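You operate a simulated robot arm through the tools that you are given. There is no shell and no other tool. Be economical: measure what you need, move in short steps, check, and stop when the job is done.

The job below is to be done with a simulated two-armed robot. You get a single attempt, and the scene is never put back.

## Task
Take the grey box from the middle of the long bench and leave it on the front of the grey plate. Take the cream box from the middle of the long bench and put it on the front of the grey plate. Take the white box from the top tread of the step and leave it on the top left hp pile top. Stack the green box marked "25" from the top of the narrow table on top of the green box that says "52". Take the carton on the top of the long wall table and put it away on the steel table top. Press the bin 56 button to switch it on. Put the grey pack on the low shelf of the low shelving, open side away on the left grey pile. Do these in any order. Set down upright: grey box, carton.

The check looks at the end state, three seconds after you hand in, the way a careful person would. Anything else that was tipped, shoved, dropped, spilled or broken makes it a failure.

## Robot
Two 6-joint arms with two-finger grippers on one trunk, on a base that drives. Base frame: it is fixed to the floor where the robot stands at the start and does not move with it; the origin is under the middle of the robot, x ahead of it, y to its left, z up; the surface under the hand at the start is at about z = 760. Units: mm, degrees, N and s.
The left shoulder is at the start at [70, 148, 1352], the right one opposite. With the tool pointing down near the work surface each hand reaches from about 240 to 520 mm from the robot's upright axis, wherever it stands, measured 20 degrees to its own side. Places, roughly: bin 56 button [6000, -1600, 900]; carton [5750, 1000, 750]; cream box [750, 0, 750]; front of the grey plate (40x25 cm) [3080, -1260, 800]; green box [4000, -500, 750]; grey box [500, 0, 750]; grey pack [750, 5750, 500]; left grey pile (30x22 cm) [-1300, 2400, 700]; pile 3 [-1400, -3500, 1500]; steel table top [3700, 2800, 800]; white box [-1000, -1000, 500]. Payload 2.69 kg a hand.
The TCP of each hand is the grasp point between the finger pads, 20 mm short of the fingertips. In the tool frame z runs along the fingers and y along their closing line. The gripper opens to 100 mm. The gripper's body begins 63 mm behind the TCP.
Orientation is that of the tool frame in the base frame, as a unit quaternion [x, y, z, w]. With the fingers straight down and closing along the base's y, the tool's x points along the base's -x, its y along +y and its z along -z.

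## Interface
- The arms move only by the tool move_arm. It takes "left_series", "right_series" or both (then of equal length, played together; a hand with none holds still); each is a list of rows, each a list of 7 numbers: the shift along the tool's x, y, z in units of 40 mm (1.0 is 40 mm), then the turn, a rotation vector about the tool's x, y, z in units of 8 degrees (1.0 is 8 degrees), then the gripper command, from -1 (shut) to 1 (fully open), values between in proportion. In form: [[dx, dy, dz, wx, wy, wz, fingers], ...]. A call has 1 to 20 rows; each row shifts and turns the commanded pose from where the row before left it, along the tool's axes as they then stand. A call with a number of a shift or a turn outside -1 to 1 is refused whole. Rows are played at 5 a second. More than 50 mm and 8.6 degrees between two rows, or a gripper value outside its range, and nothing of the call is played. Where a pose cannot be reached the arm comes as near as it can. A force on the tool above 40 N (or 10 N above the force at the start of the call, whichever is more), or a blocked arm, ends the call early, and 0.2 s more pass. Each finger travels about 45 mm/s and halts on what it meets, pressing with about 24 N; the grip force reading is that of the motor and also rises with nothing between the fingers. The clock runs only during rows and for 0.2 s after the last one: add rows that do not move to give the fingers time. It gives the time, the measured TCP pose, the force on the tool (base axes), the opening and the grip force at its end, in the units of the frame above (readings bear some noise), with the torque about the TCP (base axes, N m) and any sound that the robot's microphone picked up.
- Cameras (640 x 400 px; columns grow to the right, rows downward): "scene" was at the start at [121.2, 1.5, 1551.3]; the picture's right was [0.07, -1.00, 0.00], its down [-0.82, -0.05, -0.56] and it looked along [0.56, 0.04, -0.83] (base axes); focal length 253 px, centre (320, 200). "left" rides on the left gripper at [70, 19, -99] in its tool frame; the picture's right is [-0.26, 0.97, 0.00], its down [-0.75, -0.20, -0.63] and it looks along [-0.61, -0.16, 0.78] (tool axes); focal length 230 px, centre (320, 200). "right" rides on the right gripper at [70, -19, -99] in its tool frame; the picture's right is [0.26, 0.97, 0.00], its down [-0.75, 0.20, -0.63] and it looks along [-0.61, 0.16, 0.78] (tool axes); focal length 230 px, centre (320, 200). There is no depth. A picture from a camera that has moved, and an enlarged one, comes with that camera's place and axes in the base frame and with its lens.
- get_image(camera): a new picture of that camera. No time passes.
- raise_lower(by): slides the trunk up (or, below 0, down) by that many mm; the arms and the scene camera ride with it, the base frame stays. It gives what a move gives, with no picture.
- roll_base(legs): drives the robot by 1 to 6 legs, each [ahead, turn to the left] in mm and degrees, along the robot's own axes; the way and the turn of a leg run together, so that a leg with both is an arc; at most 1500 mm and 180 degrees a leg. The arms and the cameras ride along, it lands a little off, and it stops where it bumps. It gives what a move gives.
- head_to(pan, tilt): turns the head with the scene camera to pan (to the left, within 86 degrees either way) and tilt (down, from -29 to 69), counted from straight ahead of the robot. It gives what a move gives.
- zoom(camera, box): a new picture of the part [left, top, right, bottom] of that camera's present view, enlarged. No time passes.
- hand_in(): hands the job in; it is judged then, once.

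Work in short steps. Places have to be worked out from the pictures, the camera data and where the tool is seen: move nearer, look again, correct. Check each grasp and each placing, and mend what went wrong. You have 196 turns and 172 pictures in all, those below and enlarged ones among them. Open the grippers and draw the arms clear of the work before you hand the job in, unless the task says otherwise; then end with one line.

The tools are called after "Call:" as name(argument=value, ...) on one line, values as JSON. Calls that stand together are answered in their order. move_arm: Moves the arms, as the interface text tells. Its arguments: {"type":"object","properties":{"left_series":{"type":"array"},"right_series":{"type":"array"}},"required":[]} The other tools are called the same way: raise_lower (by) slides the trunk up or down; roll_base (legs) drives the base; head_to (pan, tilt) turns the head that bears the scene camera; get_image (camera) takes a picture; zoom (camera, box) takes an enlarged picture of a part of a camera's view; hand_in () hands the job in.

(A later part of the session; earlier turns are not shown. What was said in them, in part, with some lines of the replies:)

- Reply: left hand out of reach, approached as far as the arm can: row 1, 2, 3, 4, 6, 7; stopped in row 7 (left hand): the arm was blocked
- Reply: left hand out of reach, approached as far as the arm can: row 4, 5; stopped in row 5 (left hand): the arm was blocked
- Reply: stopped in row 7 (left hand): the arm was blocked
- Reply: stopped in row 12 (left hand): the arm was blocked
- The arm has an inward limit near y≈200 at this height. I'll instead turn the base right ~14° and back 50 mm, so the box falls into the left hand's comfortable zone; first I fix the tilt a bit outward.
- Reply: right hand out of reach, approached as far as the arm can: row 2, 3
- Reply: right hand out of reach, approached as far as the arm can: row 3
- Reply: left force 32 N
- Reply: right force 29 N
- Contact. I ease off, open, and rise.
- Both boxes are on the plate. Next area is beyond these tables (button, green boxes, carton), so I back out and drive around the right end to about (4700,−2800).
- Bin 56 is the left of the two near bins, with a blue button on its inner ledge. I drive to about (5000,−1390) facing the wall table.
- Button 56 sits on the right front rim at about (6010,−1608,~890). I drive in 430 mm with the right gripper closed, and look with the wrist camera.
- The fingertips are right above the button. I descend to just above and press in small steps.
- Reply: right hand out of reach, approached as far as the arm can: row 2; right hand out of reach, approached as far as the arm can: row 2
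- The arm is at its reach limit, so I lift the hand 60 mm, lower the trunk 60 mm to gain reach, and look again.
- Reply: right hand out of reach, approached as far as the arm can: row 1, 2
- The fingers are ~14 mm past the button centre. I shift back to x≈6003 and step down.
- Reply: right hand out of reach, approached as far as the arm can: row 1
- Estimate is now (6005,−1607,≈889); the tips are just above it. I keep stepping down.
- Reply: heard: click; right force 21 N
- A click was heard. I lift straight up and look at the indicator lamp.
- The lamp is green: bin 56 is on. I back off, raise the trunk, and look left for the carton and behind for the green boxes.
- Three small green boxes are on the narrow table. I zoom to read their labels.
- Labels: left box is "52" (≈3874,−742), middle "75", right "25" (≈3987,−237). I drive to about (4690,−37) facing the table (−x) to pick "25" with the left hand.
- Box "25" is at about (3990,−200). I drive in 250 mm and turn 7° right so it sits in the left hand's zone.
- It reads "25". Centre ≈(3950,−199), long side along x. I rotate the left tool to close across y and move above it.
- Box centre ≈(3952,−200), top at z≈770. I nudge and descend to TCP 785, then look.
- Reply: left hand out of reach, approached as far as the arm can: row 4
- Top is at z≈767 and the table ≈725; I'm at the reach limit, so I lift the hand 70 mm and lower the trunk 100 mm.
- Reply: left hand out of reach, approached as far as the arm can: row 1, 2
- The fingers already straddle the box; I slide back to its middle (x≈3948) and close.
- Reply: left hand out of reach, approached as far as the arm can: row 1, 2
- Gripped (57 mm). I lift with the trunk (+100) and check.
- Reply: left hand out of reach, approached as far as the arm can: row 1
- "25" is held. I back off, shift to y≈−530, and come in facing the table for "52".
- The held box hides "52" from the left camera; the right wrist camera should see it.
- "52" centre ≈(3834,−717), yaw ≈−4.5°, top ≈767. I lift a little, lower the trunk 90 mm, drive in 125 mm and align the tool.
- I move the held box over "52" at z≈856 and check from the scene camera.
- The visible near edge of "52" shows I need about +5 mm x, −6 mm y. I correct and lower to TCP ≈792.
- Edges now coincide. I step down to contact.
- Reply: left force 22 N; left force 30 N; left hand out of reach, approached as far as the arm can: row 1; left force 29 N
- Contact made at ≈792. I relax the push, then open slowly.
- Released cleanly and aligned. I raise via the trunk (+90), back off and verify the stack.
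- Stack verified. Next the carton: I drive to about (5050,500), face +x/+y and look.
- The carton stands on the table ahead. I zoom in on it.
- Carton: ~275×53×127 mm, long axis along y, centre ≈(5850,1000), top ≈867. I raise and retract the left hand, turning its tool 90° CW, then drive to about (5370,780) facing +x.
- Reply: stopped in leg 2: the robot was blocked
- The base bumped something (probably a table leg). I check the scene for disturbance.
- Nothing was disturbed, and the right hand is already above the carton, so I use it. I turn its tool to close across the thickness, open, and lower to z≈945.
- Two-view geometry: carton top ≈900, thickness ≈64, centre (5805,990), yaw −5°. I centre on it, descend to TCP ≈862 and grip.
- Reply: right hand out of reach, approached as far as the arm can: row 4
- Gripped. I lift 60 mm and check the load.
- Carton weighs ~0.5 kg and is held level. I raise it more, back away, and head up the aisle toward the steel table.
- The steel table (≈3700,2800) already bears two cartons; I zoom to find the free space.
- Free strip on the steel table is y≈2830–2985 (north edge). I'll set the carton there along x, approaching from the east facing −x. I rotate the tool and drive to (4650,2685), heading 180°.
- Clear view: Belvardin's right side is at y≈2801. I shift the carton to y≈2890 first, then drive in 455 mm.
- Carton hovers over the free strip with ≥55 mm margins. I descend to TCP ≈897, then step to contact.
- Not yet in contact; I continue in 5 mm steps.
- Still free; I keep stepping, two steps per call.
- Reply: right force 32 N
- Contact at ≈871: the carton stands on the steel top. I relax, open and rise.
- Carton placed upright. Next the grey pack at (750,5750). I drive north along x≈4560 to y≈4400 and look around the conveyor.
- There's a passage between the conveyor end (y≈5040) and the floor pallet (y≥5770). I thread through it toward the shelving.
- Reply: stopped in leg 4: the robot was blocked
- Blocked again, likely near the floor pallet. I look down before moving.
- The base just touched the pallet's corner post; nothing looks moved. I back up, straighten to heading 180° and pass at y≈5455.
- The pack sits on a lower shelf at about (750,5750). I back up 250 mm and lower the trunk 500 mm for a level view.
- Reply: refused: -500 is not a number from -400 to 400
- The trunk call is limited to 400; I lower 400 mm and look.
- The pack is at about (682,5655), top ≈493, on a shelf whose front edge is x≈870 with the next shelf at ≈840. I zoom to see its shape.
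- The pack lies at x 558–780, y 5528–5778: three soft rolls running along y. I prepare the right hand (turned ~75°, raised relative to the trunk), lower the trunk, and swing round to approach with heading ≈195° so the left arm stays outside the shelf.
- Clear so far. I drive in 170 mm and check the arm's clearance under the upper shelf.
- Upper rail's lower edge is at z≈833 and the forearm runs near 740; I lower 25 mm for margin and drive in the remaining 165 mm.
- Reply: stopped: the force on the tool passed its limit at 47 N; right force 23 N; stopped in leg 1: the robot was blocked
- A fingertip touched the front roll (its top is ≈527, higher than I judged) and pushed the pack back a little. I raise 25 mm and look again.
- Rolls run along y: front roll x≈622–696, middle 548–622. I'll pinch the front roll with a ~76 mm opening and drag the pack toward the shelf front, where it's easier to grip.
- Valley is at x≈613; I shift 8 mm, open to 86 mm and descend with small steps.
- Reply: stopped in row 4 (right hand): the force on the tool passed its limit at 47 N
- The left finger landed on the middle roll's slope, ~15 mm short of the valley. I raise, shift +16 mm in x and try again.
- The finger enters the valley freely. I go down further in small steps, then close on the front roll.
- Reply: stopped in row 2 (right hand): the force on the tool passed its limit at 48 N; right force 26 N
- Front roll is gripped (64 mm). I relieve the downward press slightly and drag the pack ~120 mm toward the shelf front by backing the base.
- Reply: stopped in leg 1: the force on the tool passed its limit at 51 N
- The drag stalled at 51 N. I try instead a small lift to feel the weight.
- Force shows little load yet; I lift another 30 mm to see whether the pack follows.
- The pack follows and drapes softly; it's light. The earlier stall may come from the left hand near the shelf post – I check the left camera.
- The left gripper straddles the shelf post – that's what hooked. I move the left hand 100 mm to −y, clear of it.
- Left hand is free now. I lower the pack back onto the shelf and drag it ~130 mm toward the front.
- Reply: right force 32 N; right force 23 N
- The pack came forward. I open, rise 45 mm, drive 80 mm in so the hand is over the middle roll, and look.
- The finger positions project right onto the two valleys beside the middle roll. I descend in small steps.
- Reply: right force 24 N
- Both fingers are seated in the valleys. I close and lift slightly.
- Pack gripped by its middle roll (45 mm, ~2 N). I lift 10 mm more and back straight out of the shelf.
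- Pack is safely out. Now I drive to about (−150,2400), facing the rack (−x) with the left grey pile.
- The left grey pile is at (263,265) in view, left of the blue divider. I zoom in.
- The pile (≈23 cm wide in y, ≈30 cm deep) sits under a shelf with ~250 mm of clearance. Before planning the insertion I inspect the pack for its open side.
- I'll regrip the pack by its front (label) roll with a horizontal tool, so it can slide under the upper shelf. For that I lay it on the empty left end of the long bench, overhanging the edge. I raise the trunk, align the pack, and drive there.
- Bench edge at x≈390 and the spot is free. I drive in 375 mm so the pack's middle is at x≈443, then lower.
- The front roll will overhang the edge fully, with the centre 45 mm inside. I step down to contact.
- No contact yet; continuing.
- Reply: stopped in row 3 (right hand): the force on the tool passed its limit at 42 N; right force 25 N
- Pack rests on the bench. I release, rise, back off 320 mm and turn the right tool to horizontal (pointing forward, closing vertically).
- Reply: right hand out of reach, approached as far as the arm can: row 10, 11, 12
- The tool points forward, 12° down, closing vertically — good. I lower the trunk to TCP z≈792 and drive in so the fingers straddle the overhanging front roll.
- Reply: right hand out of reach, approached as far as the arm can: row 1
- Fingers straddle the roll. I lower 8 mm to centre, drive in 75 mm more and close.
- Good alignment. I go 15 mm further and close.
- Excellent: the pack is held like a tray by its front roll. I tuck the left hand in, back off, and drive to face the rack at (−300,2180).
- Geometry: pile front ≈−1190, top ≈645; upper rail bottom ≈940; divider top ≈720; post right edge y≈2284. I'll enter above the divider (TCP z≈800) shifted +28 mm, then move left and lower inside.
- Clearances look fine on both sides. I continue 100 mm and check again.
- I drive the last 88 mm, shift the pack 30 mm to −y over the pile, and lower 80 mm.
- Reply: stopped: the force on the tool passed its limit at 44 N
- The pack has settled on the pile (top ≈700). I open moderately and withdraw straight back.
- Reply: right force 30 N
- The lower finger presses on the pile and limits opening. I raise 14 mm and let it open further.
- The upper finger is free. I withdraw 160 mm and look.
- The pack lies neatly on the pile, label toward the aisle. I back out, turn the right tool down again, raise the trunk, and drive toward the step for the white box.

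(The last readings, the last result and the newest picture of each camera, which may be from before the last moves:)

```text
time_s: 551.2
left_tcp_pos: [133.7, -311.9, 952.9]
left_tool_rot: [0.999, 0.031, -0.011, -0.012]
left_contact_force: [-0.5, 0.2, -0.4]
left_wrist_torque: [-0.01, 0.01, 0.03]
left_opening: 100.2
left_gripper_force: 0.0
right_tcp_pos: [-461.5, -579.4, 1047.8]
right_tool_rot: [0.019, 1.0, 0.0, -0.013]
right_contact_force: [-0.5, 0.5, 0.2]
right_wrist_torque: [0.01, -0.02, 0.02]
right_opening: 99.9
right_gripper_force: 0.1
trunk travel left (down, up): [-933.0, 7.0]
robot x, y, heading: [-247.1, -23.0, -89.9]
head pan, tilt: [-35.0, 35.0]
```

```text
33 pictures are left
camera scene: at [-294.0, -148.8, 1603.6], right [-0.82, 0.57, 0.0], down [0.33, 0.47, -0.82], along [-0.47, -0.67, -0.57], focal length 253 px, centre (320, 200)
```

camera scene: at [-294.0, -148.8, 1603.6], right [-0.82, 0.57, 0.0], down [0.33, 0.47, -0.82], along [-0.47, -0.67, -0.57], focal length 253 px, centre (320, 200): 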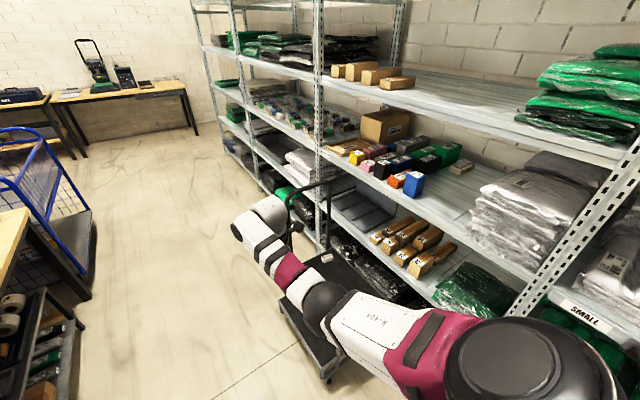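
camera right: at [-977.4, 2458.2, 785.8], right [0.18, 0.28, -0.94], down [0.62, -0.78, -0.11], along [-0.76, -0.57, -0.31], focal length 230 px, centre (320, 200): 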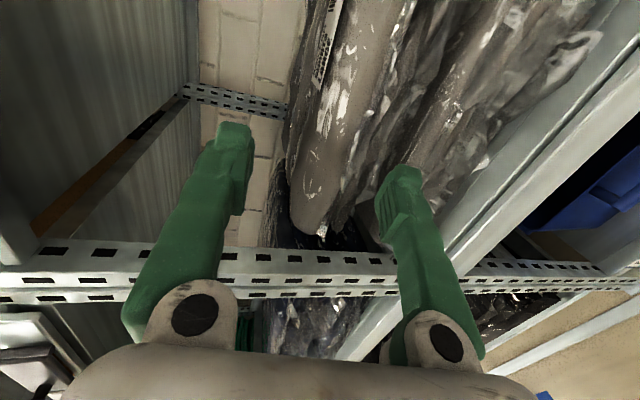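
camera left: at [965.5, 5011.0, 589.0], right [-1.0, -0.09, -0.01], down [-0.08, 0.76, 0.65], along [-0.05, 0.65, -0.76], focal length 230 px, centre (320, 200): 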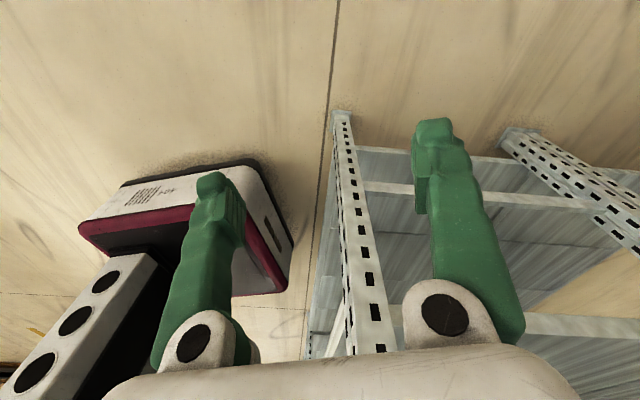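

My right arm hides the step. I turn the base 40° right to face it squarely and look.

Call:
roll_base(legs=[[0, -42]])

Call:
head_to(pan=8, tilt=42)

Call:
get_image(camera="scene")

```text
time_s: 553.5
left_tcp_pos: [-154.8, -491.6, 952.0]
left_tool_rot: [0.945, -0.327, -0.007, -0.014]
left_contact_force: [0.0, 0.1, 0.9]
left_wrist_torque: [0.02, 0.01, 0.02]
left_opening: 100.0
left_gripper_force: 0.1
right_tcp_pos: [-775.7, -292.2, 1048.2]
right_tool_rot: [0.374, 0.927, 0.005, -0.013]
right_contact_force: [-0.6, -0.3, 0.1]
right_wrist_torque: [-0.02, 0.01, 0.0]
right_opening: 100.4
right_gripper_force: 0.1
trunk travel left (down, up): [-933.0, 7.0]
robot x, y, heading: [-243.9, -23.5, -131.6]
head pan, tilt: [-35.0, 35.0]
```

```text
time_s: 554.6
left_tcp_pos: [-154.9, -491.1, 953.2]
left_tool_rot: [0.945, -0.327, -0.007, -0.014]
left_contact_force: [-0.2, 0.5, 0.1]
left_wrist_torque: [0.03, -0.03, -0.01]
left_opening: 99.9
left_gripper_force: 0.0
right_tcp_pos: [-776.4, -293.3, 1048.6]
right_tool_rot: [0.374, 0.927, 0.005, -0.013]
right_contact_force: [-0.2, 0.2, 0.4]
right_wrist_torque: [0.0, 0.04, 0.01]
right_opening: 99.8
right_gripper_force: 0.1
trunk travel left (down, up): [-933.0, 7.0]
robot x, y, heading: [-242.8, -21.3, -131.6]
head pan, tilt: [8.0, 42.0]
```

```text
32 pictures are left
camera scene: at [-323.3, -133.1, 1593.2], right [-0.83, 0.55, 0.0], down [0.37, 0.56, -0.74], along [-0.41, -0.62, -0.67], focal length 253 px, centre (320, 200)
```

scene: 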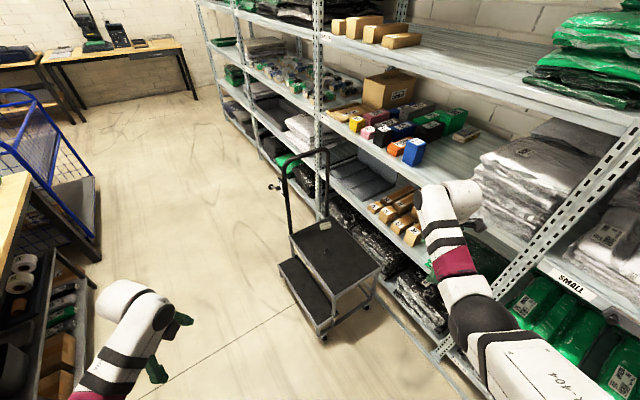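

The step is now clear; I zoom in on its top tread.

Call:
zoom(camera="scene", box=[265, 195, 397, 290])

```text
4.21 times, centred on (331, 242) of scene
camera zoom: at [-323.3, -133.1, 1593.2], right [-0.83, 0.55, 0.0], down [0.37, 0.56, -0.74], along [-0.41, -0.62, -0.67], focal length 1066 px, centre (274, 21)
```

zoom: 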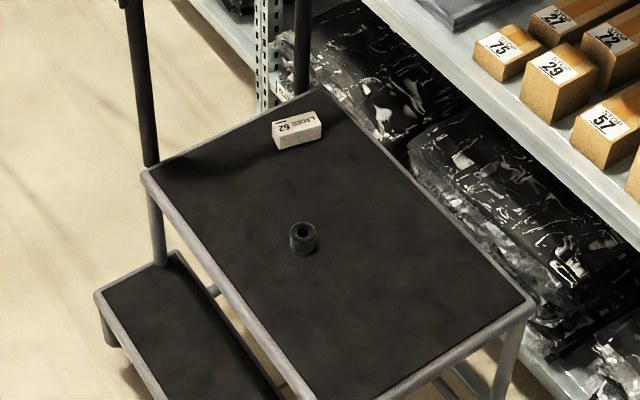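

White box "LACES 62" is at about (−885,−930), with a small dark roll on the tread I must not touch. I'll approach from the north along x≈−737; I reverse diagonally to get into that lane and turn the right tool.

Call:
roll_base(legs=[[0, 81.6], [-768, 0], [0, -40]])

Call:
move_arm(right_series=[[0, 0, 0, 0, 0, 1, 1], [0, 0, 0, 0, 0, 1, 1], [0, 0, 0, 0, 0, 1, 1], [0, 0, 0, 0, 0, 1, 1], [0, 0, 0, 0, 0, 1, 1], [0, 0, 0, 0, 0, 1, 1], [0, 0, 0, 0, 0, 1, 1], [0, 0, 0, 0, 0, 1, 1], [0, 0, 0, 0, 0, 1, 1], [0, 0, 0, 0, 0, 1, 1], [0, 0, 0, 0, 0, 1, 1], [0, 0, 0, 0, 0, 1, 1], [0, 0, 0, 0, 0, 0.9, 1], [0, 0, 0, 0, 0, 0, 1]])

Call:
roll_base(legs=[[500, 0]])

Call:
head_to(pan=0, tilt=45)

Call:
get_image(camera="scene")

```text
time_s: 564.1
left_tcp_pos: [-360.0, 270.8, 953.0]
left_tool_rot: [0.999, 0.029, -0.011, -0.01]
left_contact_force: [0.7, -0.2, 0.6]
left_wrist_torque: [0.01, -0.02, -0.02]
left_opening: 100.2
left_gripper_force: 0.1
right_tcp_pos: [-957.3, 6.5, 1048.9]
right_tool_rot: [0.021, 1.0, -0.002, -0.015]
right_contact_force: [-0.4, -0.8, -0.4]
right_wrist_torque: [0.01, 0.03, -0.01]
right_opening: 100.1
right_gripper_force: 0.0
trunk travel left (down, up): [-933.0, 7.0]
robot x, y, heading: [-736.1, 559.7, -90.1]
head pan, tilt: [8.0, 42.0]
```

```text
time_s: 567.1
left_tcp_pos: [-361.5, 271.7, 952.0]
left_tool_rot: [0.999, 0.028, -0.01, -0.011]
left_contact_force: [-0.3, -0.3, 0.2]
left_wrist_torque: [0.02, 0.01, -0.01]
left_opening: 100.1
left_gripper_force: 0.1
right_tcp_pos: [-956.7, 6.2, 1047.8]
right_tool_rot: [0.797, 0.603, -0.01, -0.007]
right_contact_force: [-1.0, 0.0, -0.2]
right_wrist_torque: [0.0, 0.03, 0.04]
right_opening: 99.7
right_gripper_force: 0.2
trunk travel left (down, up): [-933.0, 7.0]
robot x, y, heading: [-738.7, 558.3, -90.1]
head pan, tilt: [8.0, 42.0]
```

```text
time_s: 570.0
left_tcp_pos: [-357.2, -228.4, 954.1]
left_tool_rot: [0.999, 0.032, -0.01, -0.01]
left_contact_force: [0.0, 0.0, 0.3]
left_wrist_torque: [-0.01, 0.0, 0.01]
left_opening: 99.9
left_gripper_force: 0.1
right_tcp_pos: [-951.4, -494.6, 1048.4]
right_tool_rot: [0.795, 0.607, -0.012, -0.006]
right_contact_force: [-0.7, -1.2, 0.5]
right_wrist_torque: [-0.03, 0.0, 0.01]
right_opening: 99.9
right_gripper_force: 0.1
trunk travel left (down, up): [-933.0, 7.0]
robot x, y, heading: [-734.9, 64.6, -89.3]
head pan, tilt: [8.0, 42.0]
```

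```text
time_s: 570.7
left_tcp_pos: [-356.8, -229.4, 952.4]
left_tool_rot: [0.999, 0.031, -0.011, -0.011]
left_contact_force: [-0.6, 0.8, 0.3]
left_wrist_torque: [-0.02, 0.01, 0.03]
left_opening: 99.9
left_gripper_force: 0.0
right_tcp_pos: [-952.8, -496.3, 1047.9]
right_tool_rot: [0.795, 0.606, -0.011, -0.007]
right_contact_force: [0.1, 0.7, 0.7]
right_wrist_torque: [-0.01, -0.01, 0.0]
right_opening: 100.0
right_gripper_force: 0.0
trunk travel left (down, up): [-933.0, 7.0]
robot x, y, heading: [-741.1, 62.5, -89.7]
head pan, tilt: [0.0, 45.0]
```

```text
30 pictures are left
camera scene: at [-735.3, -74.3, 1588.9], right [-1.0, -0.01, 0.0], down [0.0, 0.71, -0.71], along [0.0, -0.71, -0.71], focal length 253 px, centre (320, 200)
```

scene: 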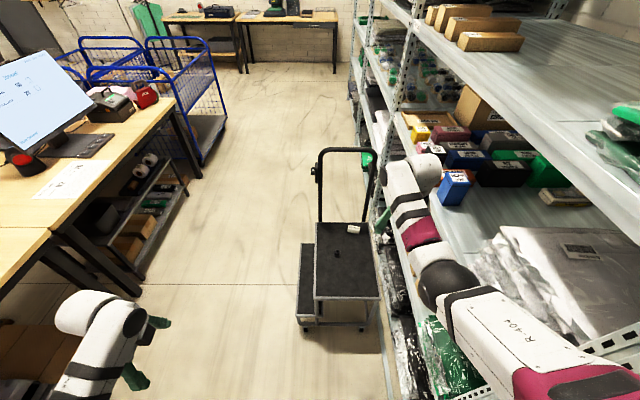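

Two views put the box at about (−925,−981) with the tread at z≈420; the base must stay north of the step, so I'll reach with the tool pitched 45° forward. I lower the trunk and pitch the tool.

Call:
raise_lower(by=-400)

Call:
move_arm(right_series=[[0, 0, 0, 0, -0.94, 0, 1], [0, 0, 0, 0, -0.94, 0, 1], [0, 0, 0, 0, -0.94, 0, 1], [0, 0, 0, 0, -0.94, 0, 1], [0, 0, 0, 0, -0.94, 0, 1], [0, 0, 0, 0, -0.93, 0, 1], [0, 0, 0, 0, 0, 0, 1]])

Call:
roll_base(legs=[[330, 0]])

Call:
get_image(camera="right")

Call:
get_image(camera="scene")

```text
time_s: 574.6
left_tcp_pos: [-356.9, -230.0, 552.6]
left_tool_rot: [0.999, 0.031, -0.011, -0.01]
left_contact_force: [-0.3, 0.4, -0.5]
left_wrist_torque: [0.01, 0.0, 0.0]
left_opening: 100.1
left_gripper_force: 0.0
right_tcp_pos: [-952.8, -497.8, 648.3]
right_tool_rot: [0.795, 0.607, -0.01, -0.008]
right_contact_force: [0.3, 0.0, -0.1]
right_wrist_torque: [0.0, 0.05, -0.01]
right_opening: 99.9
right_gripper_force: 0.0
trunk travel left (down, up): [-533.0, 407.0]
robot x, y, heading: [-733.7, 60.7, -89.8]
head pan, tilt: [0.0, 45.0]
```

```text
time_s: 576.2
left_tcp_pos: [-358.0, -229.5, 553.2]
left_tool_rot: [0.999, 0.032, -0.011, -0.01]
left_contact_force: [-0.6, -0.8, -0.1]
left_wrist_torque: [0.01, 0.0, -0.02]
left_opening: 100.1
left_gripper_force: 0.0
right_tcp_pos: [-952.3, -497.2, 648.2]
right_tool_rot: [0.73, 0.563, -0.316, 0.226]
right_contact_force: [0.1, -0.1, 0.6]
right_wrist_torque: [-0.01, -0.01, 0.02]
right_opening: 99.9
right_gripper_force: 0.2
trunk travel left (down, up): [-533.0, 407.0]
robot x, y, heading: [-736.9, 61.2, -89.7]
head pan, tilt: [0.0, 45.0]
```

```text
time_s: 578.3
left_tcp_pos: [-355.0, -557.6, 552.3]
left_tool_rot: [0.999, 0.031, -0.011, -0.011]
left_contact_force: [-0.4, -0.8, -0.1]
left_wrist_torque: [0.04, -0.01, 0.02]
left_opening: 99.9
left_gripper_force: 0.0
right_tcp_pos: [-951.1, -824.7, 648.5]
right_tool_rot: [0.73, 0.563, -0.315, 0.225]
right_contact_force: [-0.1, -0.4, 0.6]
right_wrist_torque: [-0.01, 0.01, 0.01]
right_opening: 99.9
right_gripper_force: 0.0
trunk travel left (down, up): [-533.0, 407.0]
robot x, y, heading: [-734.5, -266.4, -89.4]
head pan, tilt: [0.0, 45.0]
```

```text
29 pictures are left
camera right: at [-937.8, -703.2, 668.7], right [0.97, -0.08, -0.21], down [0.2, -0.13, 0.97], along [-0.11, -0.99, -0.11], focal length 230 px, centre (320, 200)
```

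right: 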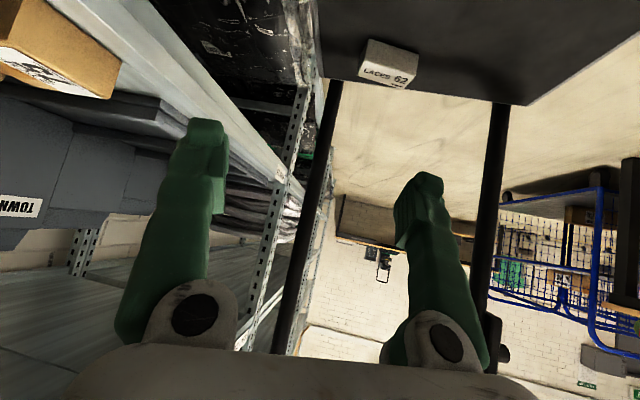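

```text
28 pictures are left
camera scene: at [-733.7, -402.7, 1188.8], right [-1.0, -0.01, 0.0], down [0.0, 0.71, -0.71], along [0.0, -0.71, -0.71], focal length 253 px, centre (320, 200)
```

scene: 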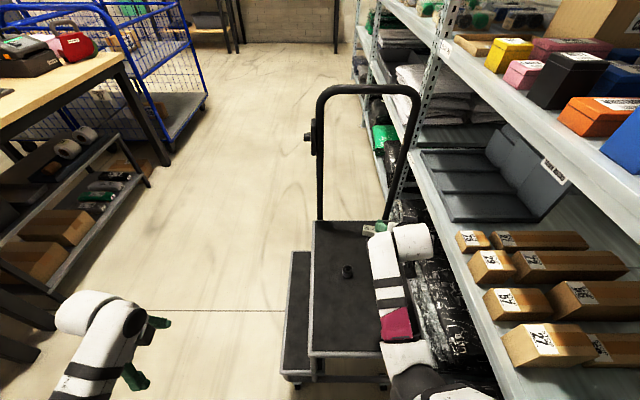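

Box refined to about (−921,−1000,425). I lower the trunk 130 mm, move the base 75 mm ahead, and take the pre-grasp pose.

Call:
raise_lower(by=-130)

Call:
roll_base(legs=[[72, 0]])

Call:
get_image(camera="right")

```text
time_s: 579.9
left_tcp_pos: [-355.9, -557.1, 423.4]
left_tool_rot: [0.999, 0.03, -0.011, -0.01]
left_contact_force: [0.1, 0.0, 0.0]
left_wrist_torque: [0.03, -0.02, 0.04]
left_opening: 100.0
left_gripper_force: 0.0
right_tcp_pos: [-951.7, -824.9, 520.5]
right_tool_rot: [0.73, 0.563, -0.315, 0.226]
right_contact_force: [0.8, 0.2, -0.7]
right_wrist_torque: [0.0, 0.0, -0.01]
right_opening: 99.9
right_gripper_force: 0.2
trunk travel left (down, up): [-403.0, 537.0]
robot x, y, heading: [-732.9, -265.7, -89.7]
head pan, tilt: [0.0, 45.0]
```

```text
time_s: 580.9
left_tcp_pos: [-354.6, -629.2, 422.8]
left_tool_rot: [0.999, 0.031, -0.011, -0.011]
left_contact_force: [0.1, 0.7, 0.6]
left_wrist_torque: [-0.01, 0.02, 0.02]
left_opening: 100.1
left_gripper_force: 0.1
right_tcp_pos: [-951.8, -896.6, 517.5]
right_tool_rot: [0.731, 0.563, -0.315, 0.224]
right_contact_force: [0.0, 0.4, -0.6]
right_wrist_torque: [0.03, -0.01, 0.02]
right_opening: 100.1
right_gripper_force: 0.0
trunk travel left (down, up): [-403.0, 537.0]
robot x, y, heading: [-731.3, -338.2, -89.5]
head pan, tilt: [0.0, 45.0]
```

```text
27 pictures are left
camera right: at [-937.3, -775.6, 538.5], right [0.97, -0.08, -0.21], down [0.2, -0.13, 0.97], along [-0.11, -0.99, -0.11], focal length 230 px, centre (320, 200)
```

right: 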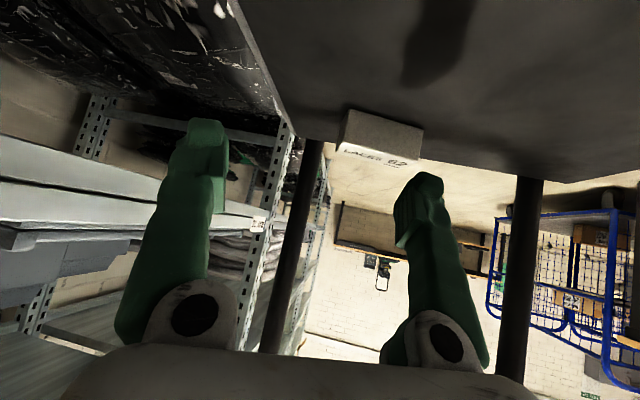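

Triangulation: box near face at y≈−950, tread z≈446, top ≈475, x −952…−889. I align laterally, then advance along the tool to straddle it.

Call:
move_arm(right_series=[[-0.08, 0.58, 0, 0, 0, 0, 1], [-0.08, 0.58, 0, 0, 0, 0, 1], [0, 0, 0.5, 0, 0, 0, 1], [0, 0, 0.5, 0, 0, 0, 1], [0, 0, 0, 0, 0, 0, 1]])

Call:
get_image(camera="right")

```text
time_s: 582.1
left_tcp_pos: [-355.2, -630.3, 423.0]
left_tool_rot: [0.999, 0.032, -0.011, -0.01]
left_contact_force: [-0.7, -0.3, -0.4]
left_wrist_torque: [0.0, 0.01, 0.01]
left_opening: 100.0
left_gripper_force: 0.1
right_tcp_pos: [-914.7, -940.2, 494.4]
right_tool_rot: [0.73, 0.563, -0.315, 0.226]
right_contact_force: [0.3, 0.0, 0.5]
right_wrist_torque: [0.01, 0.02, -0.01]
right_opening: 100.0
right_gripper_force: 0.0
trunk travel left (down, up): [-403.0, 537.0]
robot x, y, heading: [-738.1, -339.2, -89.9]
head pan, tilt: [0.0, 45.0]
```

```text
26 pictures are left
camera right: at [-901.0, -819.3, 514.7], right [0.98, -0.08, -0.21], down [0.2, -0.13, 0.97], along [-0.1, -0.99, -0.11], focal length 230 px, centre (320, 200)
```

right: 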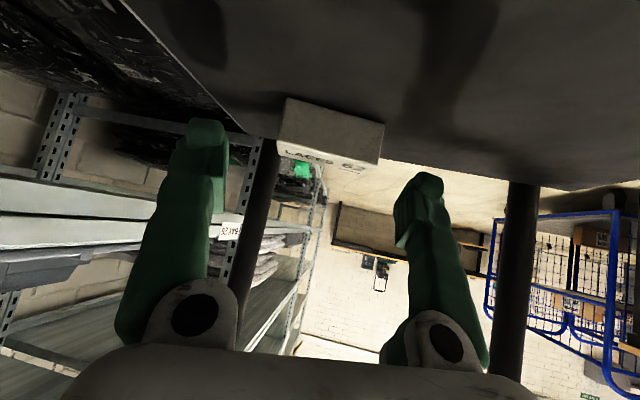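

Nicely centred. I advance the last 33 mm and close.

Call:
move_arm(right_series=[[-0.03, 0.08, 0.41, 0, 0, 0, 1], [0, 0, 0.4, 0, 0, 0, 1], [0, 0, 0, 0, 0, 0, 1], [0, 0, 0, 0, 0, 0, -1], [0, 0, 0, 0, 0, 0, -1], [0, 0, 0, 0, 0, 0, -1], [0, 0, 0, 0, 0, 0, -1], [0, 0, 0, 0, 0, 0, -1], [0, 0, 0, 0, 0, 0, -1]])

Call:
get_image(camera="right")

```text
time_s: 584.1
left_tcp_pos: [-355.7, -628.4, 423.4]
left_tool_rot: [0.999, 0.032, -0.011, -0.01]
left_contact_force: [-0.5, -0.3, 0.3]
left_wrist_torque: [0.04, 0.02, 0.02]
left_opening: 100.2
left_gripper_force: 0.0
right_tcp_pos: [-919.9, -964.0, 471.8]
right_tool_rot: [0.73, 0.563, -0.315, 0.225]
right_contact_force: [0.4, 0.3, 0.5]
right_wrist_torque: [0.01, -0.04, 0.01]
right_opening: 64.7
right_gripper_force: 23.9
trunk travel left (down, up): [-403.0, 537.0]
robot x, y, heading: [-732.1, -340.4, -89.8]
head pan, tilt: [0.0, 45.0]
```

```text
25 pictures are left
camera right: at [-905.8, -842.7, 492.6], right [0.97, -0.08, -0.21], down [0.2, -0.13, 0.97], along [-0.11, -0.99, -0.11], focal length 230 px, centre (320, 200)
```

right: 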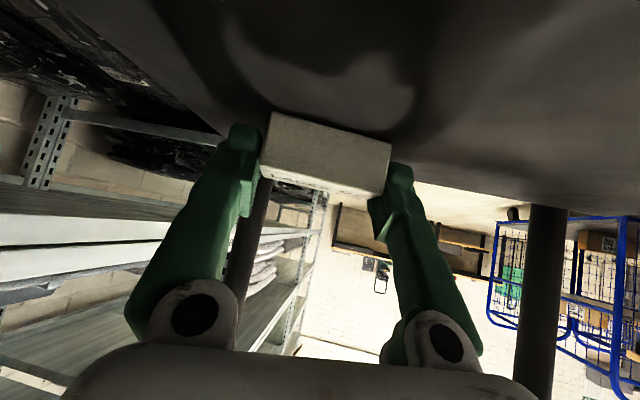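

Gripped at 65 mm. I lift with the trunk, back off, and look.

Call:
raise_lower(by=200)

Call:
roll_base(legs=[[-420, 0]])

Call:
get_image(camera="right")

```text
time_s: 586.3
left_tcp_pos: [-355.8, -629.8, 622.2]
left_tool_rot: [0.999, 0.03, -0.011, -0.01]
left_contact_force: [0.6, 0.2, -0.4]
left_wrist_torque: [-0.02, -0.02, -0.02]
left_opening: 100.0
left_gripper_force: 0.0
right_tcp_pos: [-920.2, -962.7, 671.3]
right_tool_rot: [0.73, 0.563, -0.315, 0.225]
right_contact_force: [-0.6, 0.3, -0.7]
right_wrist_torque: [-0.01, 0.05, -0.01]
right_opening: 64.5
right_gripper_force: 24.1
trunk travel left (down, up): [-603.0, 337.0]
robot x, y, heading: [-732.2, -340.1, -89.7]
head pan, tilt: [0.0, 45.0]
```

```text
time_s: 588.9
left_tcp_pos: [-356.4, -209.4, 623.5]
left_tool_rot: [0.999, 0.033, -0.01, -0.011]
left_contact_force: [0.5, 0.0, -0.4]
left_wrist_torque: [0.0, 0.03, 0.01]
left_opening: 100.0
left_gripper_force: 0.0
right_tcp_pos: [-920.2, -546.8, 670.8]
right_tool_rot: [0.729, 0.565, -0.314, 0.226]
right_contact_force: [0.1, -0.4, 0.8]
right_wrist_torque: [-0.01, -0.02, 0.0]
right_opening: 64.6
right_gripper_force: 23.9
trunk travel left (down, up): [-603.0, 337.0]
robot x, y, heading: [-737.9, 75.1, -89.4]
head pan, tilt: [0.0, 45.0]
```

```text
24 pictures are left
camera right: at [-906.7, -425.9, 692.7], right [0.97, -0.08, -0.21], down [0.2, -0.13, 0.97], along [-0.1, -0.99, -0.11], focal length 230 px, centre (320, 200)
```

right: 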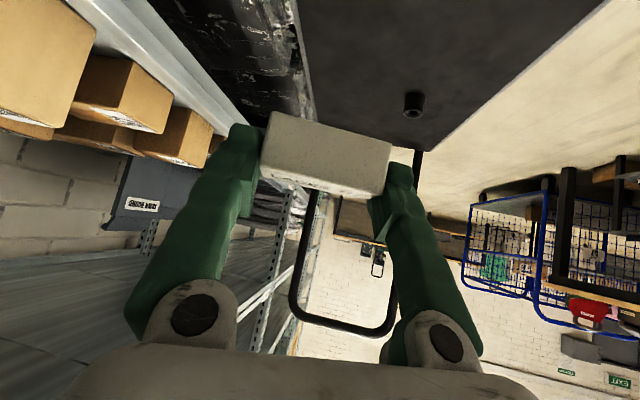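

The white box is held. I raise the trunk fully and drive down the aisle to about (−290,−3685), then face the rack.

Call:
raise_lower(by=330)

Call:
roll_base(legs=[[0, 39.4], [700, 0], [0, -40], [1500, 0], [1500, 0], [224, 0]])

Call:
roll_base(legs=[[0, -90]])

Call:
head_to(pan=-10, tilt=0)

Call:
get_image(camera="scene")

```text
time_s: 592.1
left_tcp_pos: [-356.5, -210.3, 952.8]
left_tool_rot: [0.999, 0.032, -0.011, -0.009]
left_contact_force: [0.5, -1.1, 1.0]
left_wrist_torque: [0.0, 0.04, -0.01]
left_opening: 99.9
left_gripper_force: 0.0
right_tcp_pos: [-919.8, -546.9, 1001.6]
right_tool_rot: [0.729, 0.564, -0.315, 0.226]
right_contact_force: [-0.6, -0.2, -0.3]
right_wrist_torque: [-0.04, -0.02, -0.02]
right_opening: 64.4
right_gripper_force: 24.0
trunk travel left (down, up): [-933.0, 7.0]
robot x, y, heading: [-735.8, 77.9, -89.6]
head pan, tilt: [0.0, 45.0]
```

```text
time_s: 615.1
left_tcp_pos: [64.0, -3974.8, 954.0]
left_tool_rot: [0.999, 0.03, -0.01, -0.009]
left_contact_force: [0.3, 0.5, 0.2]
left_wrist_torque: [-0.04, 0.02, 0.0]
left_opening: 99.6
left_gripper_force: 0.1
right_tcp_pos: [-501.9, -4308.0, 1003.8]
right_tool_rot: [0.731, 0.562, -0.316, 0.226]
right_contact_force: [0.8, 0.0, -0.1]
right_wrist_torque: [-0.01, 0.01, -0.01]
right_opening: 64.4
right_gripper_force: 23.8
trunk travel left (down, up): [-933.0, 7.0]
robot x, y, heading: [-315.7, -3685.8, -90.0]
head pan, tilt: [0.0, 45.0]
```

```text
time_s: 619.3
left_tcp_pos: [-607.8, -4062.8, 952.9]
left_tool_rot: [0.724, -0.689, 0.001, -0.015]
left_contact_force: [0.9, 0.6, -0.2]
left_wrist_torque: [-0.01, -0.01, -0.01]
left_opening: 100.0
left_gripper_force: 0.1
right_tcp_pos: [-935.4, -3494.0, 1001.1]
right_tool_rot: [0.914, -0.123, -0.382, -0.066]
right_contact_force: [0.3, 0.5, -0.5]
right_wrist_torque: [0.02, 0.02, -0.02]
right_opening: 64.4
right_gripper_force: 24.0
trunk travel left (down, up): [-933.0, 7.0]
robot x, y, heading: [-316.3, -3688.0, 179.7]
head pan, tilt: [0.0, 45.0]
```

```text
time_s: 620.4
left_tcp_pos: [-608.5, -4063.5, 952.4]
left_tool_rot: [0.725, -0.689, 0.0, -0.015]
left_contact_force: [0.0, -0.5, -0.6]
left_wrist_torque: [0.0, 0.01, 0.03]
left_opening: 100.2
left_gripper_force: 0.0
right_tcp_pos: [-935.3, -3493.6, 1001.5]
right_tool_rot: [0.914, -0.124, -0.382, -0.066]
right_contact_force: [-0.2, 0.0, -0.7]
right_wrist_torque: [0.0, 0.01, 0.01]
right_opening: 64.5
right_gripper_force: 23.7
trunk travel left (down, up): [-933.0, 7.0]
robot x, y, heading: [-312.4, -3689.8, 179.7]
head pan, tilt: [-10.0, 0.0]
```

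```text
23 pictures are left
camera scene: at [-453.0, -3673.8, 1659.7], right [0.18, 0.98, 0.0], down [0.0, 0.0, -1.0], along [-0.98, 0.18, 0.0], focal length 253 px, centre (320, 200)
```

scene: 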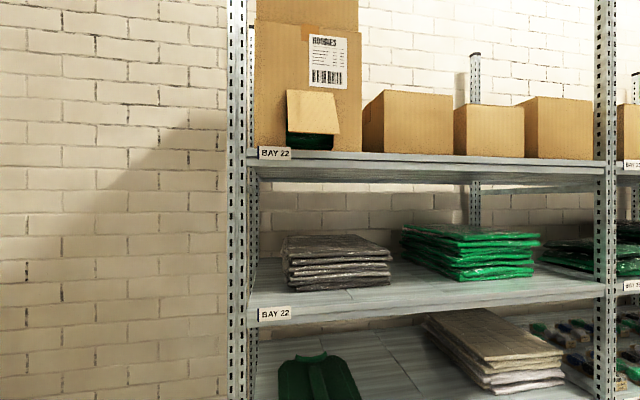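

The target is the dark grey pile on the second shelf of bay 22: front ≈−1199, top ≈1500, y centre ≈−3480, with ~190 mm clearance above. I pitch the tool further forward and raise the hand in front of the rack.

Call:
move_arm(right_series=[[0, 0, 0, 0, -1, 0, -1], [0, 0, 0, 0, -1, 0, -1], [0, 0, 0, 0, -1, 0, -1], [-0.94, 0, -0.34, 0, 0, 0, -1], [-0.94, 0, -0.34, 0, 0, 0, -1], [-0.94, 0, -0.34, 0, 0, 0, -1], [-0.94, 0, -0.34, 0, 0, 0, -1], [-0.94, 0, -0.34, 0, 0, 0, -1], [-0.94, 0, -0.34, 0, 0, 0, -1], [-0.94, 0, -0.34, 0, 0, 0, -1], [-0.94, 0, -0.34, 0, 0, 0, -1], [0, 0, 0, 0, 0, 0, -1]])

```text
time_s: 623.0
left_tcp_pos: [-608.4, -4059.9, 953.2]
left_tool_rot: [0.725, -0.689, 0.0, -0.016]
left_contact_force: [-1.0, -0.1, 0.1]
left_wrist_torque: [-0.01, -0.02, -0.02]
left_opening: 100.1
left_gripper_force: 0.0
right_tcp_pos: [-940.9, -3501.1, 1322.2]
right_tool_rot: [0.815, -0.107, -0.562, -0.089]
right_contact_force: [0.3, -0.5, -0.2]
right_wrist_torque: [0.03, 0.0, 0.0]
right_opening: 64.5
right_gripper_force: 24.1
trunk travel left (down, up): [-933.0, 7.0]
robot x, y, heading: [-313.8, -3684.2, 179.4]
head pan, tilt: [-10.0, 0.0]
```

The arm follows well. I raise another 240 mm.

Call:
move_arm(right_series=[[-0.94, 0, -0.34, 0, 0, 0, -1], [-0.94, 0, -0.34, 0, 0, 0, -1], [-0.94, 0, -0.34, 0, 0, 0, -1], [-0.94, 0, -0.34, 0, 0, 0, -1], [-0.94, 0, -0.34, 0, 0, 0, -1], [-0.94, 0, -0.34, 0, 0, 0, -1], [0, 0, 0, 0, 0, 0, -1]])

Call:
get_image(camera="scene")

```text
time_s: 624.6
left_tcp_pos: [-608.4, -4062.6, 952.7]
left_tool_rot: [0.724, -0.69, 0.0, -0.015]
left_contact_force: [-0.2, -0.8, 0.1]
left_wrist_torque: [-0.03, 0.02, 0.01]
left_opening: 100.1
left_gripper_force: 0.2
right_tcp_pos: [-945.5, -3506.4, 1562.4]
right_tool_rot: [0.814, -0.107, -0.563, -0.09]
right_contact_force: [0.4, -0.3, -0.2]
right_wrist_torque: [0.01, 0.02, -0.02]
right_opening: 64.1
right_gripper_force: 24.4
trunk travel left (down, up): [-933.0, 7.0]
robot x, y, heading: [-315.8, -3687.0, 179.7]
head pan, tilt: [-10.0, 0.0]
```

```text
22 pictures are left
camera scene: at [-453.1, -3673.5, 1659.8], right [0.18, 0.98, 0.0], down [0.0, 0.0, -1.0], along [-0.98, 0.18, 0.0], focal length 253 px, centre (320, 200)
```

scene: 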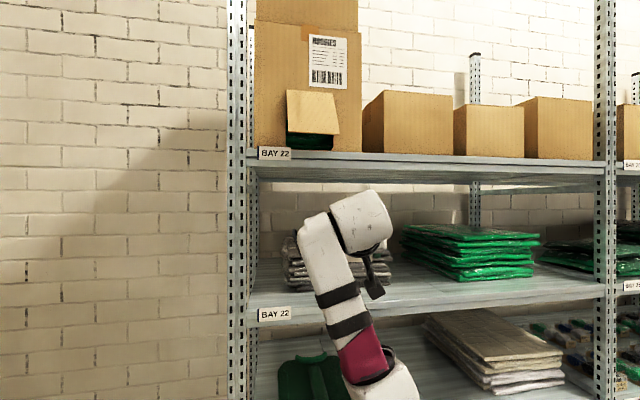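

Height 1562 gives ~30 mm above the pile. I drive in 200 mm and check with the wrist camera.

Call:
roll_base(legs=[[200, 0]])

Call:
get_image(camera="right")

Call:
get_image(camera="scene")

```text
time_s: 626.2
left_tcp_pos: [-805.9, -4060.3, 954.8]
left_tool_rot: [0.724, -0.689, -0.002, -0.014]
left_contact_force: [-0.7, 0.0, 0.0]
left_wrist_torque: [-0.02, 0.03, -0.01]
left_opening: 99.9
left_gripper_force: 0.0
right_tcp_pos: [-1139.9, -3502.8, 1564.9]
right_tool_rot: [0.813, -0.109, -0.565, -0.091]
right_contact_force: [0.9, 0.3, -0.6]
right_wrist_torque: [-0.05, 0.0, 0.0]
right_opening: 64.2
right_gripper_force: 24.6
trunk travel left (down, up): [-933.0, 7.0]
robot x, y, heading: [-514.5, -3683.1, 179.4]
head pan, tilt: [-10.0, 0.0]
```

```text
21 pictures are left
camera right: at [-1022.2, -3516.1, 1534.3], right [-0.18, -0.95, -0.27], down [0.26, -0.31, 0.92], along [-0.95, 0.1, 0.3], focal length 230 px, centre (320, 200)
```

right: 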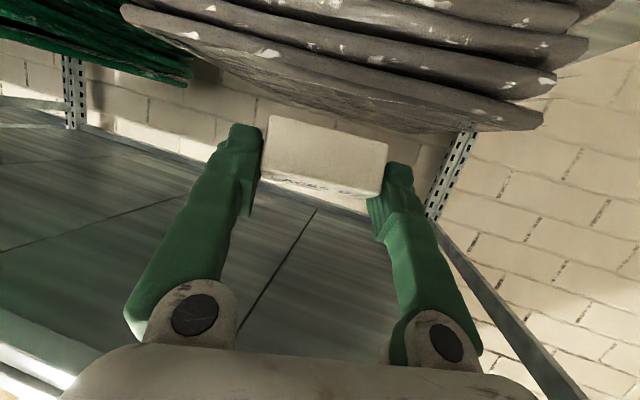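

```text
20 pictures are left
camera scene: at [-647.2, -3671.8, 1660.4], right [0.18, 0.98, 0.0], down [0.0, 0.0, -1.0], along [-0.98, 0.18, 0.0], focal length 253 px, centre (320, 200)
```

scene: 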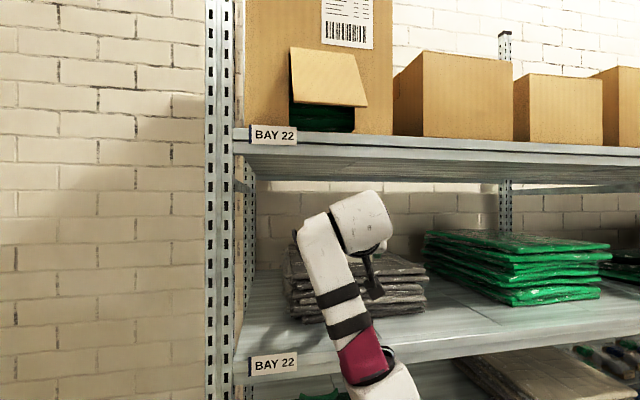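

The box clears the pile top (≈1505–1515) by ~20 mm. I drive in another 110 mm.

Call:
roll_base(legs=[[110, 0]])

Call:
get_image(camera="right")

```text
time_s: 627.4
left_tcp_pos: [-909.7, -4059.4, 956.1]
left_tool_rot: [0.725, -0.689, -0.003, -0.012]
left_contact_force: [0.7, -1.1, -0.3]
left_wrist_torque: [-0.01, 0.06, -0.02]
left_opening: 99.9
left_gripper_force: 0.1
right_tcp_pos: [-1239.5, -3504.3, 1569.7]
right_tool_rot: [0.81, -0.109, -0.569, -0.09]
right_contact_force: [0.1, 0.3, 1.0]
right_wrist_torque: [-0.02, -0.1, -0.02]
right_opening: 64.3
right_gripper_force: 23.7
trunk travel left (down, up): [-933.0, 7.0]
robot x, y, heading: [-625.2, -3683.7, 179.5]
head pan, tilt: [-10.0, 0.0]
```

```text
19 pictures are left
camera right: at [-1122.1, -3516.5, 1538.5], right [-0.18, -0.95, -0.26], down [0.27, -0.31, 0.91], along [-0.95, 0.1, 0.31], focal length 230 px, centre (320, 200)
```

right: 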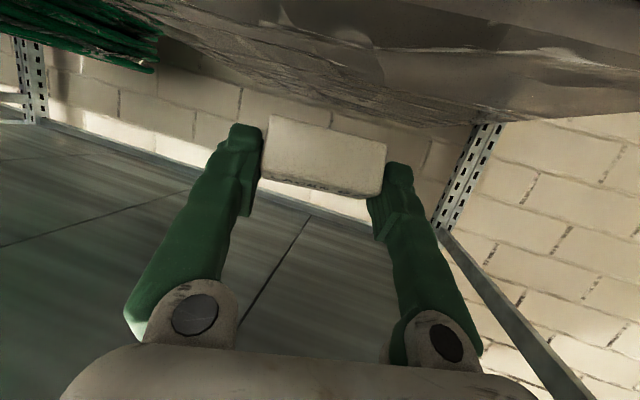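

The box is over the pile but near its front edge. I lower 12 mm and go 40 mm deeper (wrist stays ~30 mm under the upper rail).

Call:
raise_lower(by=-12)

Call:
roll_base(legs=[[42, 0]])

Call:
get_image(camera="scene")

```text
time_s: 628.0
left_tcp_pos: [-917.6, -4059.6, 941.3]
left_tool_rot: [0.724, -0.689, 0.0, -0.014]
left_contact_force: [0.0, -0.1, -0.1]
left_wrist_torque: [0.02, 0.02, 0.0]
left_opening: 100.2
left_gripper_force: 0.1
right_tcp_pos: [-1253.7, -3503.6, 1551.0]
right_tool_rot: [0.813, -0.108, -0.565, -0.09]
right_contact_force: [-0.1, 0.2, 0.0]
right_wrist_torque: [0.0, 0.03, 0.0]
right_opening: 64.4
right_gripper_force: 24.1
trunk travel left (down, up): [-921.0, 19.0]
robot x, y, heading: [-623.0, -3682.4, 179.8]
head pan, tilt: [-10.0, 0.0]
```

```text
time_s: 628.9
left_tcp_pos: [-946.0, -4059.2, 944.1]
left_tool_rot: [0.725, -0.689, -0.004, -0.011]
left_contact_force: [0.2, 0.1, -0.4]
left_wrist_torque: [0.06, 0.01, 0.0]
left_opening: 99.8
left_gripper_force: 0.0
right_tcp_pos: [-1275.1, -3505.4, 1561.6]
right_tool_rot: [0.808, -0.108, -0.572, -0.088]
right_contact_force: [0.1, -0.9, 0.9]
right_wrist_torque: [-0.03, -0.07, -0.01]
right_opening: 64.4
right_gripper_force: 24.2
trunk travel left (down, up): [-921.0, 19.0]
robot x, y, heading: [-665.4, -3681.4, 179.9]
head pan, tilt: [-10.0, 0.0]
```

```text
18 pictures are left
camera scene: at [-792.2, -3671.5, 1649.0], right [0.18, 0.98, 0.0], down [-0.01, 0.0, -1.0], along [-0.98, 0.18, 0.01], focal length 253 px, centre (320, 200)
```

scene: 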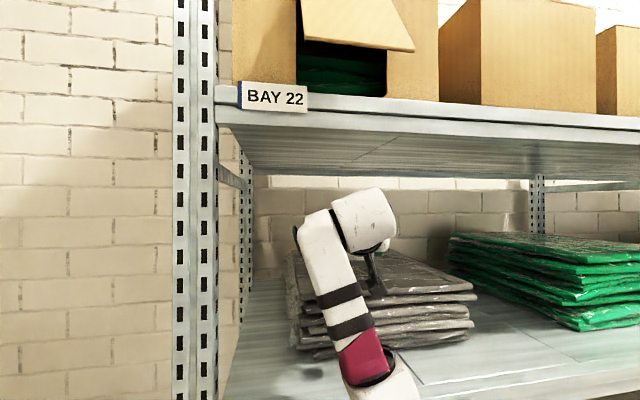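

Settled over the pile. I lower by the trunk in small steps until contact.

Call:
raise_lower(by=-8)

Call:
raise_lower(by=-6)

Call:
get_image(camera="right")

```text
time_s: 629.5
left_tcp_pos: [-954.5, -4059.2, 933.2]
left_tool_rot: [0.725, -0.689, -0.001, -0.014]
left_contact_force: [-0.7, -0.5, 0.2]
left_wrist_torque: [-0.04, -0.03, -0.01]
left_opening: 100.2
left_gripper_force: 0.1
right_tcp_pos: [-1289.4, -3504.6, 1545.2]
right_tool_rot: [0.811, -0.107, -0.568, -0.088]
right_contact_force: [-0.2, 0.0, -0.6]
right_wrist_torque: [-0.02, -0.05, -0.02]
right_opening: 64.4
right_gripper_force: 23.7
trunk travel left (down, up): [-913.0, 27.0]
robot x, y, heading: [-666.7, -3684.4, 179.6]
head pan, tilt: [-10.0, 0.0]
```

```text
time_s: 630.0
left_tcp_pos: [-953.5, -4060.0, 927.9]
left_tool_rot: [0.724, -0.689, -0.001, -0.015]
left_contact_force: [-0.4, -0.2, 0.2]
left_wrist_torque: [0.0, -0.03, -0.02]
left_opening: 100.1
left_gripper_force: 0.0
right_tcp_pos: [-1290.9, -3505.0, 1540.5]
right_tool_rot: [0.812, -0.107, -0.567, -0.089]
right_contact_force: [-0.1, 0.8, 0.0]
right_wrist_torque: [0.01, -0.05, 0.05]
right_opening: 64.4
right_gripper_force: 23.8
trunk travel left (down, up): [-907.0, 33.0]
robot x, y, heading: [-666.9, -3685.2, 179.5]
head pan, tilt: [-10.0, 0.0]
```

```text
17 pictures are left
camera right: at [-1173.5, -3517.1, 1509.6], right [-0.18, -0.95, -0.26], down [0.26, -0.3, 0.92], along [-0.95, 0.09, 0.3], focal length 230 px, centre (320, 200)
```

right: 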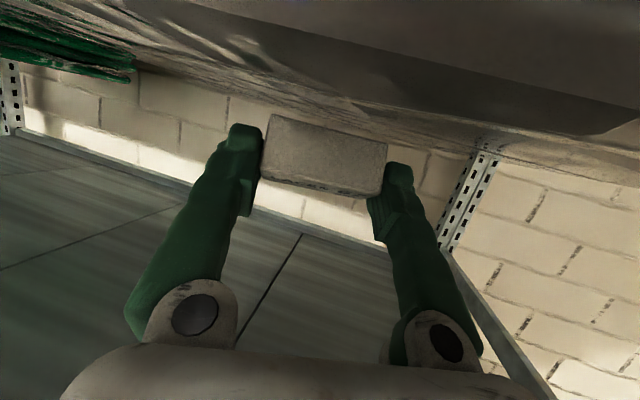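

Almost touching. I continue with 5 mm steps.

Call:
raise_lower(by=-5)

Call:
raise_lower(by=-5)

Call:
raise_lower(by=-5)

```text
time_s: 630.6
left_tcp_pos: [-952.7, -4060.5, 922.9]
left_tool_rot: [0.724, -0.689, -0.001, -0.015]
left_contact_force: [-0.3, 0.3, 0.1]
left_wrist_torque: [-0.01, -0.01, -0.05]
left_opening: 100.1
left_gripper_force: 0.1
right_tcp_pos: [-1287.8, -3504.0, 1537.2]
right_tool_rot: [0.812, -0.107, -0.567, -0.088]
right_contact_force: [-0.2, 0.0, -0.6]
right_wrist_torque: [0.0, 0.03, 0.0]
right_opening: 64.4
right_gripper_force: 24.0
trunk travel left (down, up): [-902.0, 38.0]
robot x, y, heading: [-667.3, -3681.3, 179.7]
head pan, tilt: [-10.0, 0.0]
```

```text
time_s: 631.1
left_tcp_pos: [-953.0, -4060.7, 919.0]
left_tool_rot: [0.725, -0.689, -0.002, -0.014]
left_contact_force: [0.3, 0.5, -0.2]
left_wrist_torque: [0.0, -0.03, 0.01]
left_opening: 100.1
left_gripper_force: 0.0
right_tcp_pos: [-1288.2, -3504.7, 1531.4]
right_tool_rot: [0.811, -0.107, -0.568, -0.088]
right_contact_force: [1.2, 0.2, -0.7]
right_wrist_torque: [0.0, 0.03, 0.02]
right_opening: 64.4
right_gripper_force: 23.7
trunk travel left (down, up): [-897.0, 43.0]
robot x, y, heading: [-667.0, -3685.0, 179.7]
head pan, tilt: [-10.0, 0.0]
```

```text
time_s: 631.6
left_tcp_pos: [-951.2, -4060.8, 911.8]
left_tool_rot: [0.725, -0.689, -0.002, -0.013]
left_contact_force: [-0.2, -0.1, -0.6]
left_wrist_torque: [0.02, -0.04, 0.02]
left_opening: 100.0
left_gripper_force: 0.0
right_tcp_pos: [-1286.2, -3505.2, 1530.0]
right_tool_rot: [0.809, -0.108, -0.572, -0.088]
right_contact_force: [-6.5, 1.7, 16.9]
right_wrist_torque: [-0.26, 0.44, -0.14]
right_opening: 64.3
right_gripper_force: 23.8
trunk travel left (down, up): [-892.0, 48.0]
robot x, y, heading: [-665.7, -3681.4, 179.6]
head pan, tilt: [-10.0, 0.0]
```

Contact at TCP ≈1530. I flatten the box by pitching back 12°, then open gently.

Call:
move_arm(right_series=[[-0.05, 0, 0, 0, 0.75, 0, -1], [0, 0, 0, 0, 0.75, 0, -1], [0, 0, 0, 0, 0, 0, -1], [0, 0, 0, 0, 0, 0, 0.4], [0, 0, 0, 0, 0, 0, 0.6], [0, 0, 0, 0, 0, 0, 0.9], [0, 0, 0, 0, 0, 0, 0.9], [0, 0, 0, 0, 0, 0, 0.9]])

Call:
get_image(camera="right")

```text
time_s: 633.5
left_tcp_pos: [-951.7, -4060.4, 913.2]
left_tool_rot: [0.725, -0.689, -0.002, -0.015]
left_contact_force: [-0.1, -0.3, -0.3]
left_wrist_torque: [0.03, -0.01, 0.02]
left_opening: 100.0
left_gripper_force: 0.0
right_tcp_pos: [-1287.5, -3504.6, 1528.9]
right_tool_rot: [0.866, -0.115, -0.481, -0.076]
right_contact_force: [-0.4, -0.8, 0.7]
right_wrist_torque: [-0.01, -0.04, 0.05]
right_opening: 94.9
right_gripper_force: 0.0
trunk travel left (down, up): [-892.0, 48.0]
robot x, y, heading: [-665.7, -3685.9, 179.5]
head pan, tilt: [-10.0, 0.0]
```

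```text
16 pictures are left
camera right: at [-1166.6, -3518.4, 1522.9], right [-0.13, -0.96, -0.24], down [0.07, -0.25, 0.97], along [-0.99, 0.11, 0.1], focal length 230 px, centre (320, 200)
```

right: 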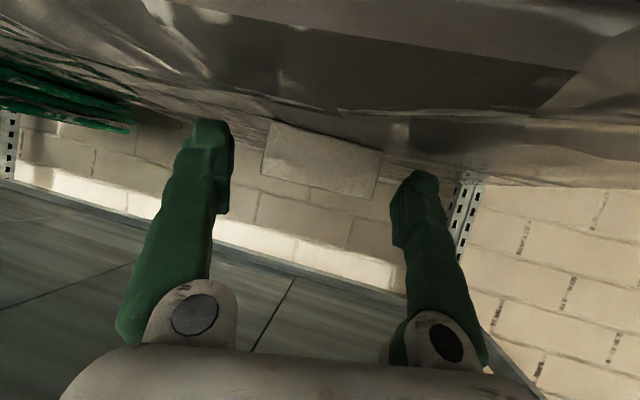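

The box rests on the pile, fingers free. I raise slightly and withdraw straight back, then verify.

Call:
raise_lower(by=8)

Call:
roll_base(legs=[[-380, 0]])

Call:
move_arm(right_series=[[0.8, 0, 0, 0, 0, 0, 1], [0.8, 0, 0, 0, 0, 0, 1], [0.8, 0, 0, 0, 0, 0, 1], [0.8, 0, 0, 0, 0, 0, 1], [0.8, 0, 0, 0, 0, 0, 1], [0.8, 0, 0, 0, 0, 0, 1], [0.8, 0, 0, 0, 0, 0, 1], [0.8, 0, 0, 0, 0, 0, 1]])

Call:
zoom(camera="scene", box=[240, 190, 440, 315])

```text
time_s: 634.0
left_tcp_pos: [-952.3, -4060.5, 920.9]
left_tool_rot: [0.725, -0.689, -0.001, -0.014]
left_contact_force: [-0.5, -0.3, -0.1]
left_wrist_torque: [0.0, -0.02, 0.01]
left_opening: 99.8
left_gripper_force: 0.0
right_tcp_pos: [-1287.3, -3503.9, 1537.8]
right_tool_rot: [0.866, -0.115, -0.48, -0.076]
right_contact_force: [1.0, -0.2, -0.7]
right_wrist_torque: [0.03, -0.01, -0.01]
right_opening: 94.8
right_gripper_force: 0.0
trunk travel left (down, up): [-900.0, 40.0]
robot x, y, heading: [-667.3, -3684.2, 179.6]
head pan, tilt: [-10.0, 0.0]
```

```text
time_s: 636.4
left_tcp_pos: [-574.6, -4062.0, 919.5]
left_tool_rot: [0.724, -0.69, -0.001, -0.015]
left_contact_force: [-0.5, 0.0, -0.2]
left_wrist_torque: [-0.01, 0.02, -0.01]
left_opening: 100.0
left_gripper_force: 0.0
right_tcp_pos: [-908.3, -3504.7, 1534.5]
right_tool_rot: [0.866, -0.117, -0.48, -0.077]
right_contact_force: [0.9, 0.8, -0.4]
right_wrist_torque: [-0.03, -0.03, -0.02]
right_opening: 94.7
right_gripper_force: 0.0
trunk travel left (down, up): [-900.0, 40.0]
robot x, y, heading: [-289.5, -3682.2, 179.5]
head pan, tilt: [-10.0, 0.0]
```

```text
time_s: 638.4
left_tcp_pos: [-574.0, -4060.9, 920.5]
left_tool_rot: [0.723, -0.691, 0.0, -0.014]
left_contact_force: [0.2, 0.0, 0.2]
left_wrist_torque: [-0.02, -0.01, 0.01]
left_opening: 100.0
left_gripper_force: 0.0
right_tcp_pos: [-811.4, -3506.7, 1329.3]
right_tool_rot: [0.85, -0.136, -0.496, -0.115]
right_contact_force: [-0.6, 0.7, 0.6]
right_wrist_torque: [0.01, -0.01, -0.03]
right_opening: 99.7
right_gripper_force: 0.0
right hand out of reach, approached as far as the arm can: row 2, 3, 4, 8
trunk travel left (down, up): [-900.0, 40.0]
robot x, y, heading: [-282.1, -3687.8, 179.2]
head pan, tilt: [-10.0, 0.0]
stopped in row 8 (right hand): the arm was blocked; the commanded pose is now the measured one
```

```text
3.20 times, centred on (340, 252) of scene
camera zoom: at [-424.7, -3672.5, 1626.7], right [0.18, 0.98, 0.0], down [0.0, 0.0, -1.0], along [-0.98, 0.18, 0.0], focal length 810 px, centre (256, 32)
```

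zoom: 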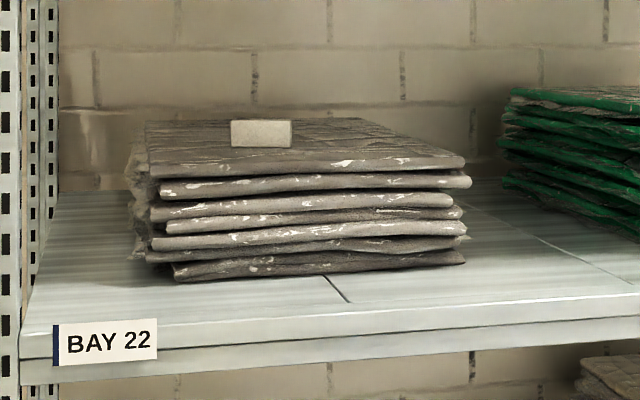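

The white box lies flat on the pile, and all the other jobs have been checked. Grippers are open and the arms are clear, so I hand in.

Call:
hand_in()

```text
The job is handed in.
```

All seven jobs are done and handed in. I checked each placing by camera, and bin 56's lamp turned green. I took the grey pack's unlabelled back edge to be its open side, so it lies label toward the aisle. The base bumped a table and a floor pallet, and neither looked moved.
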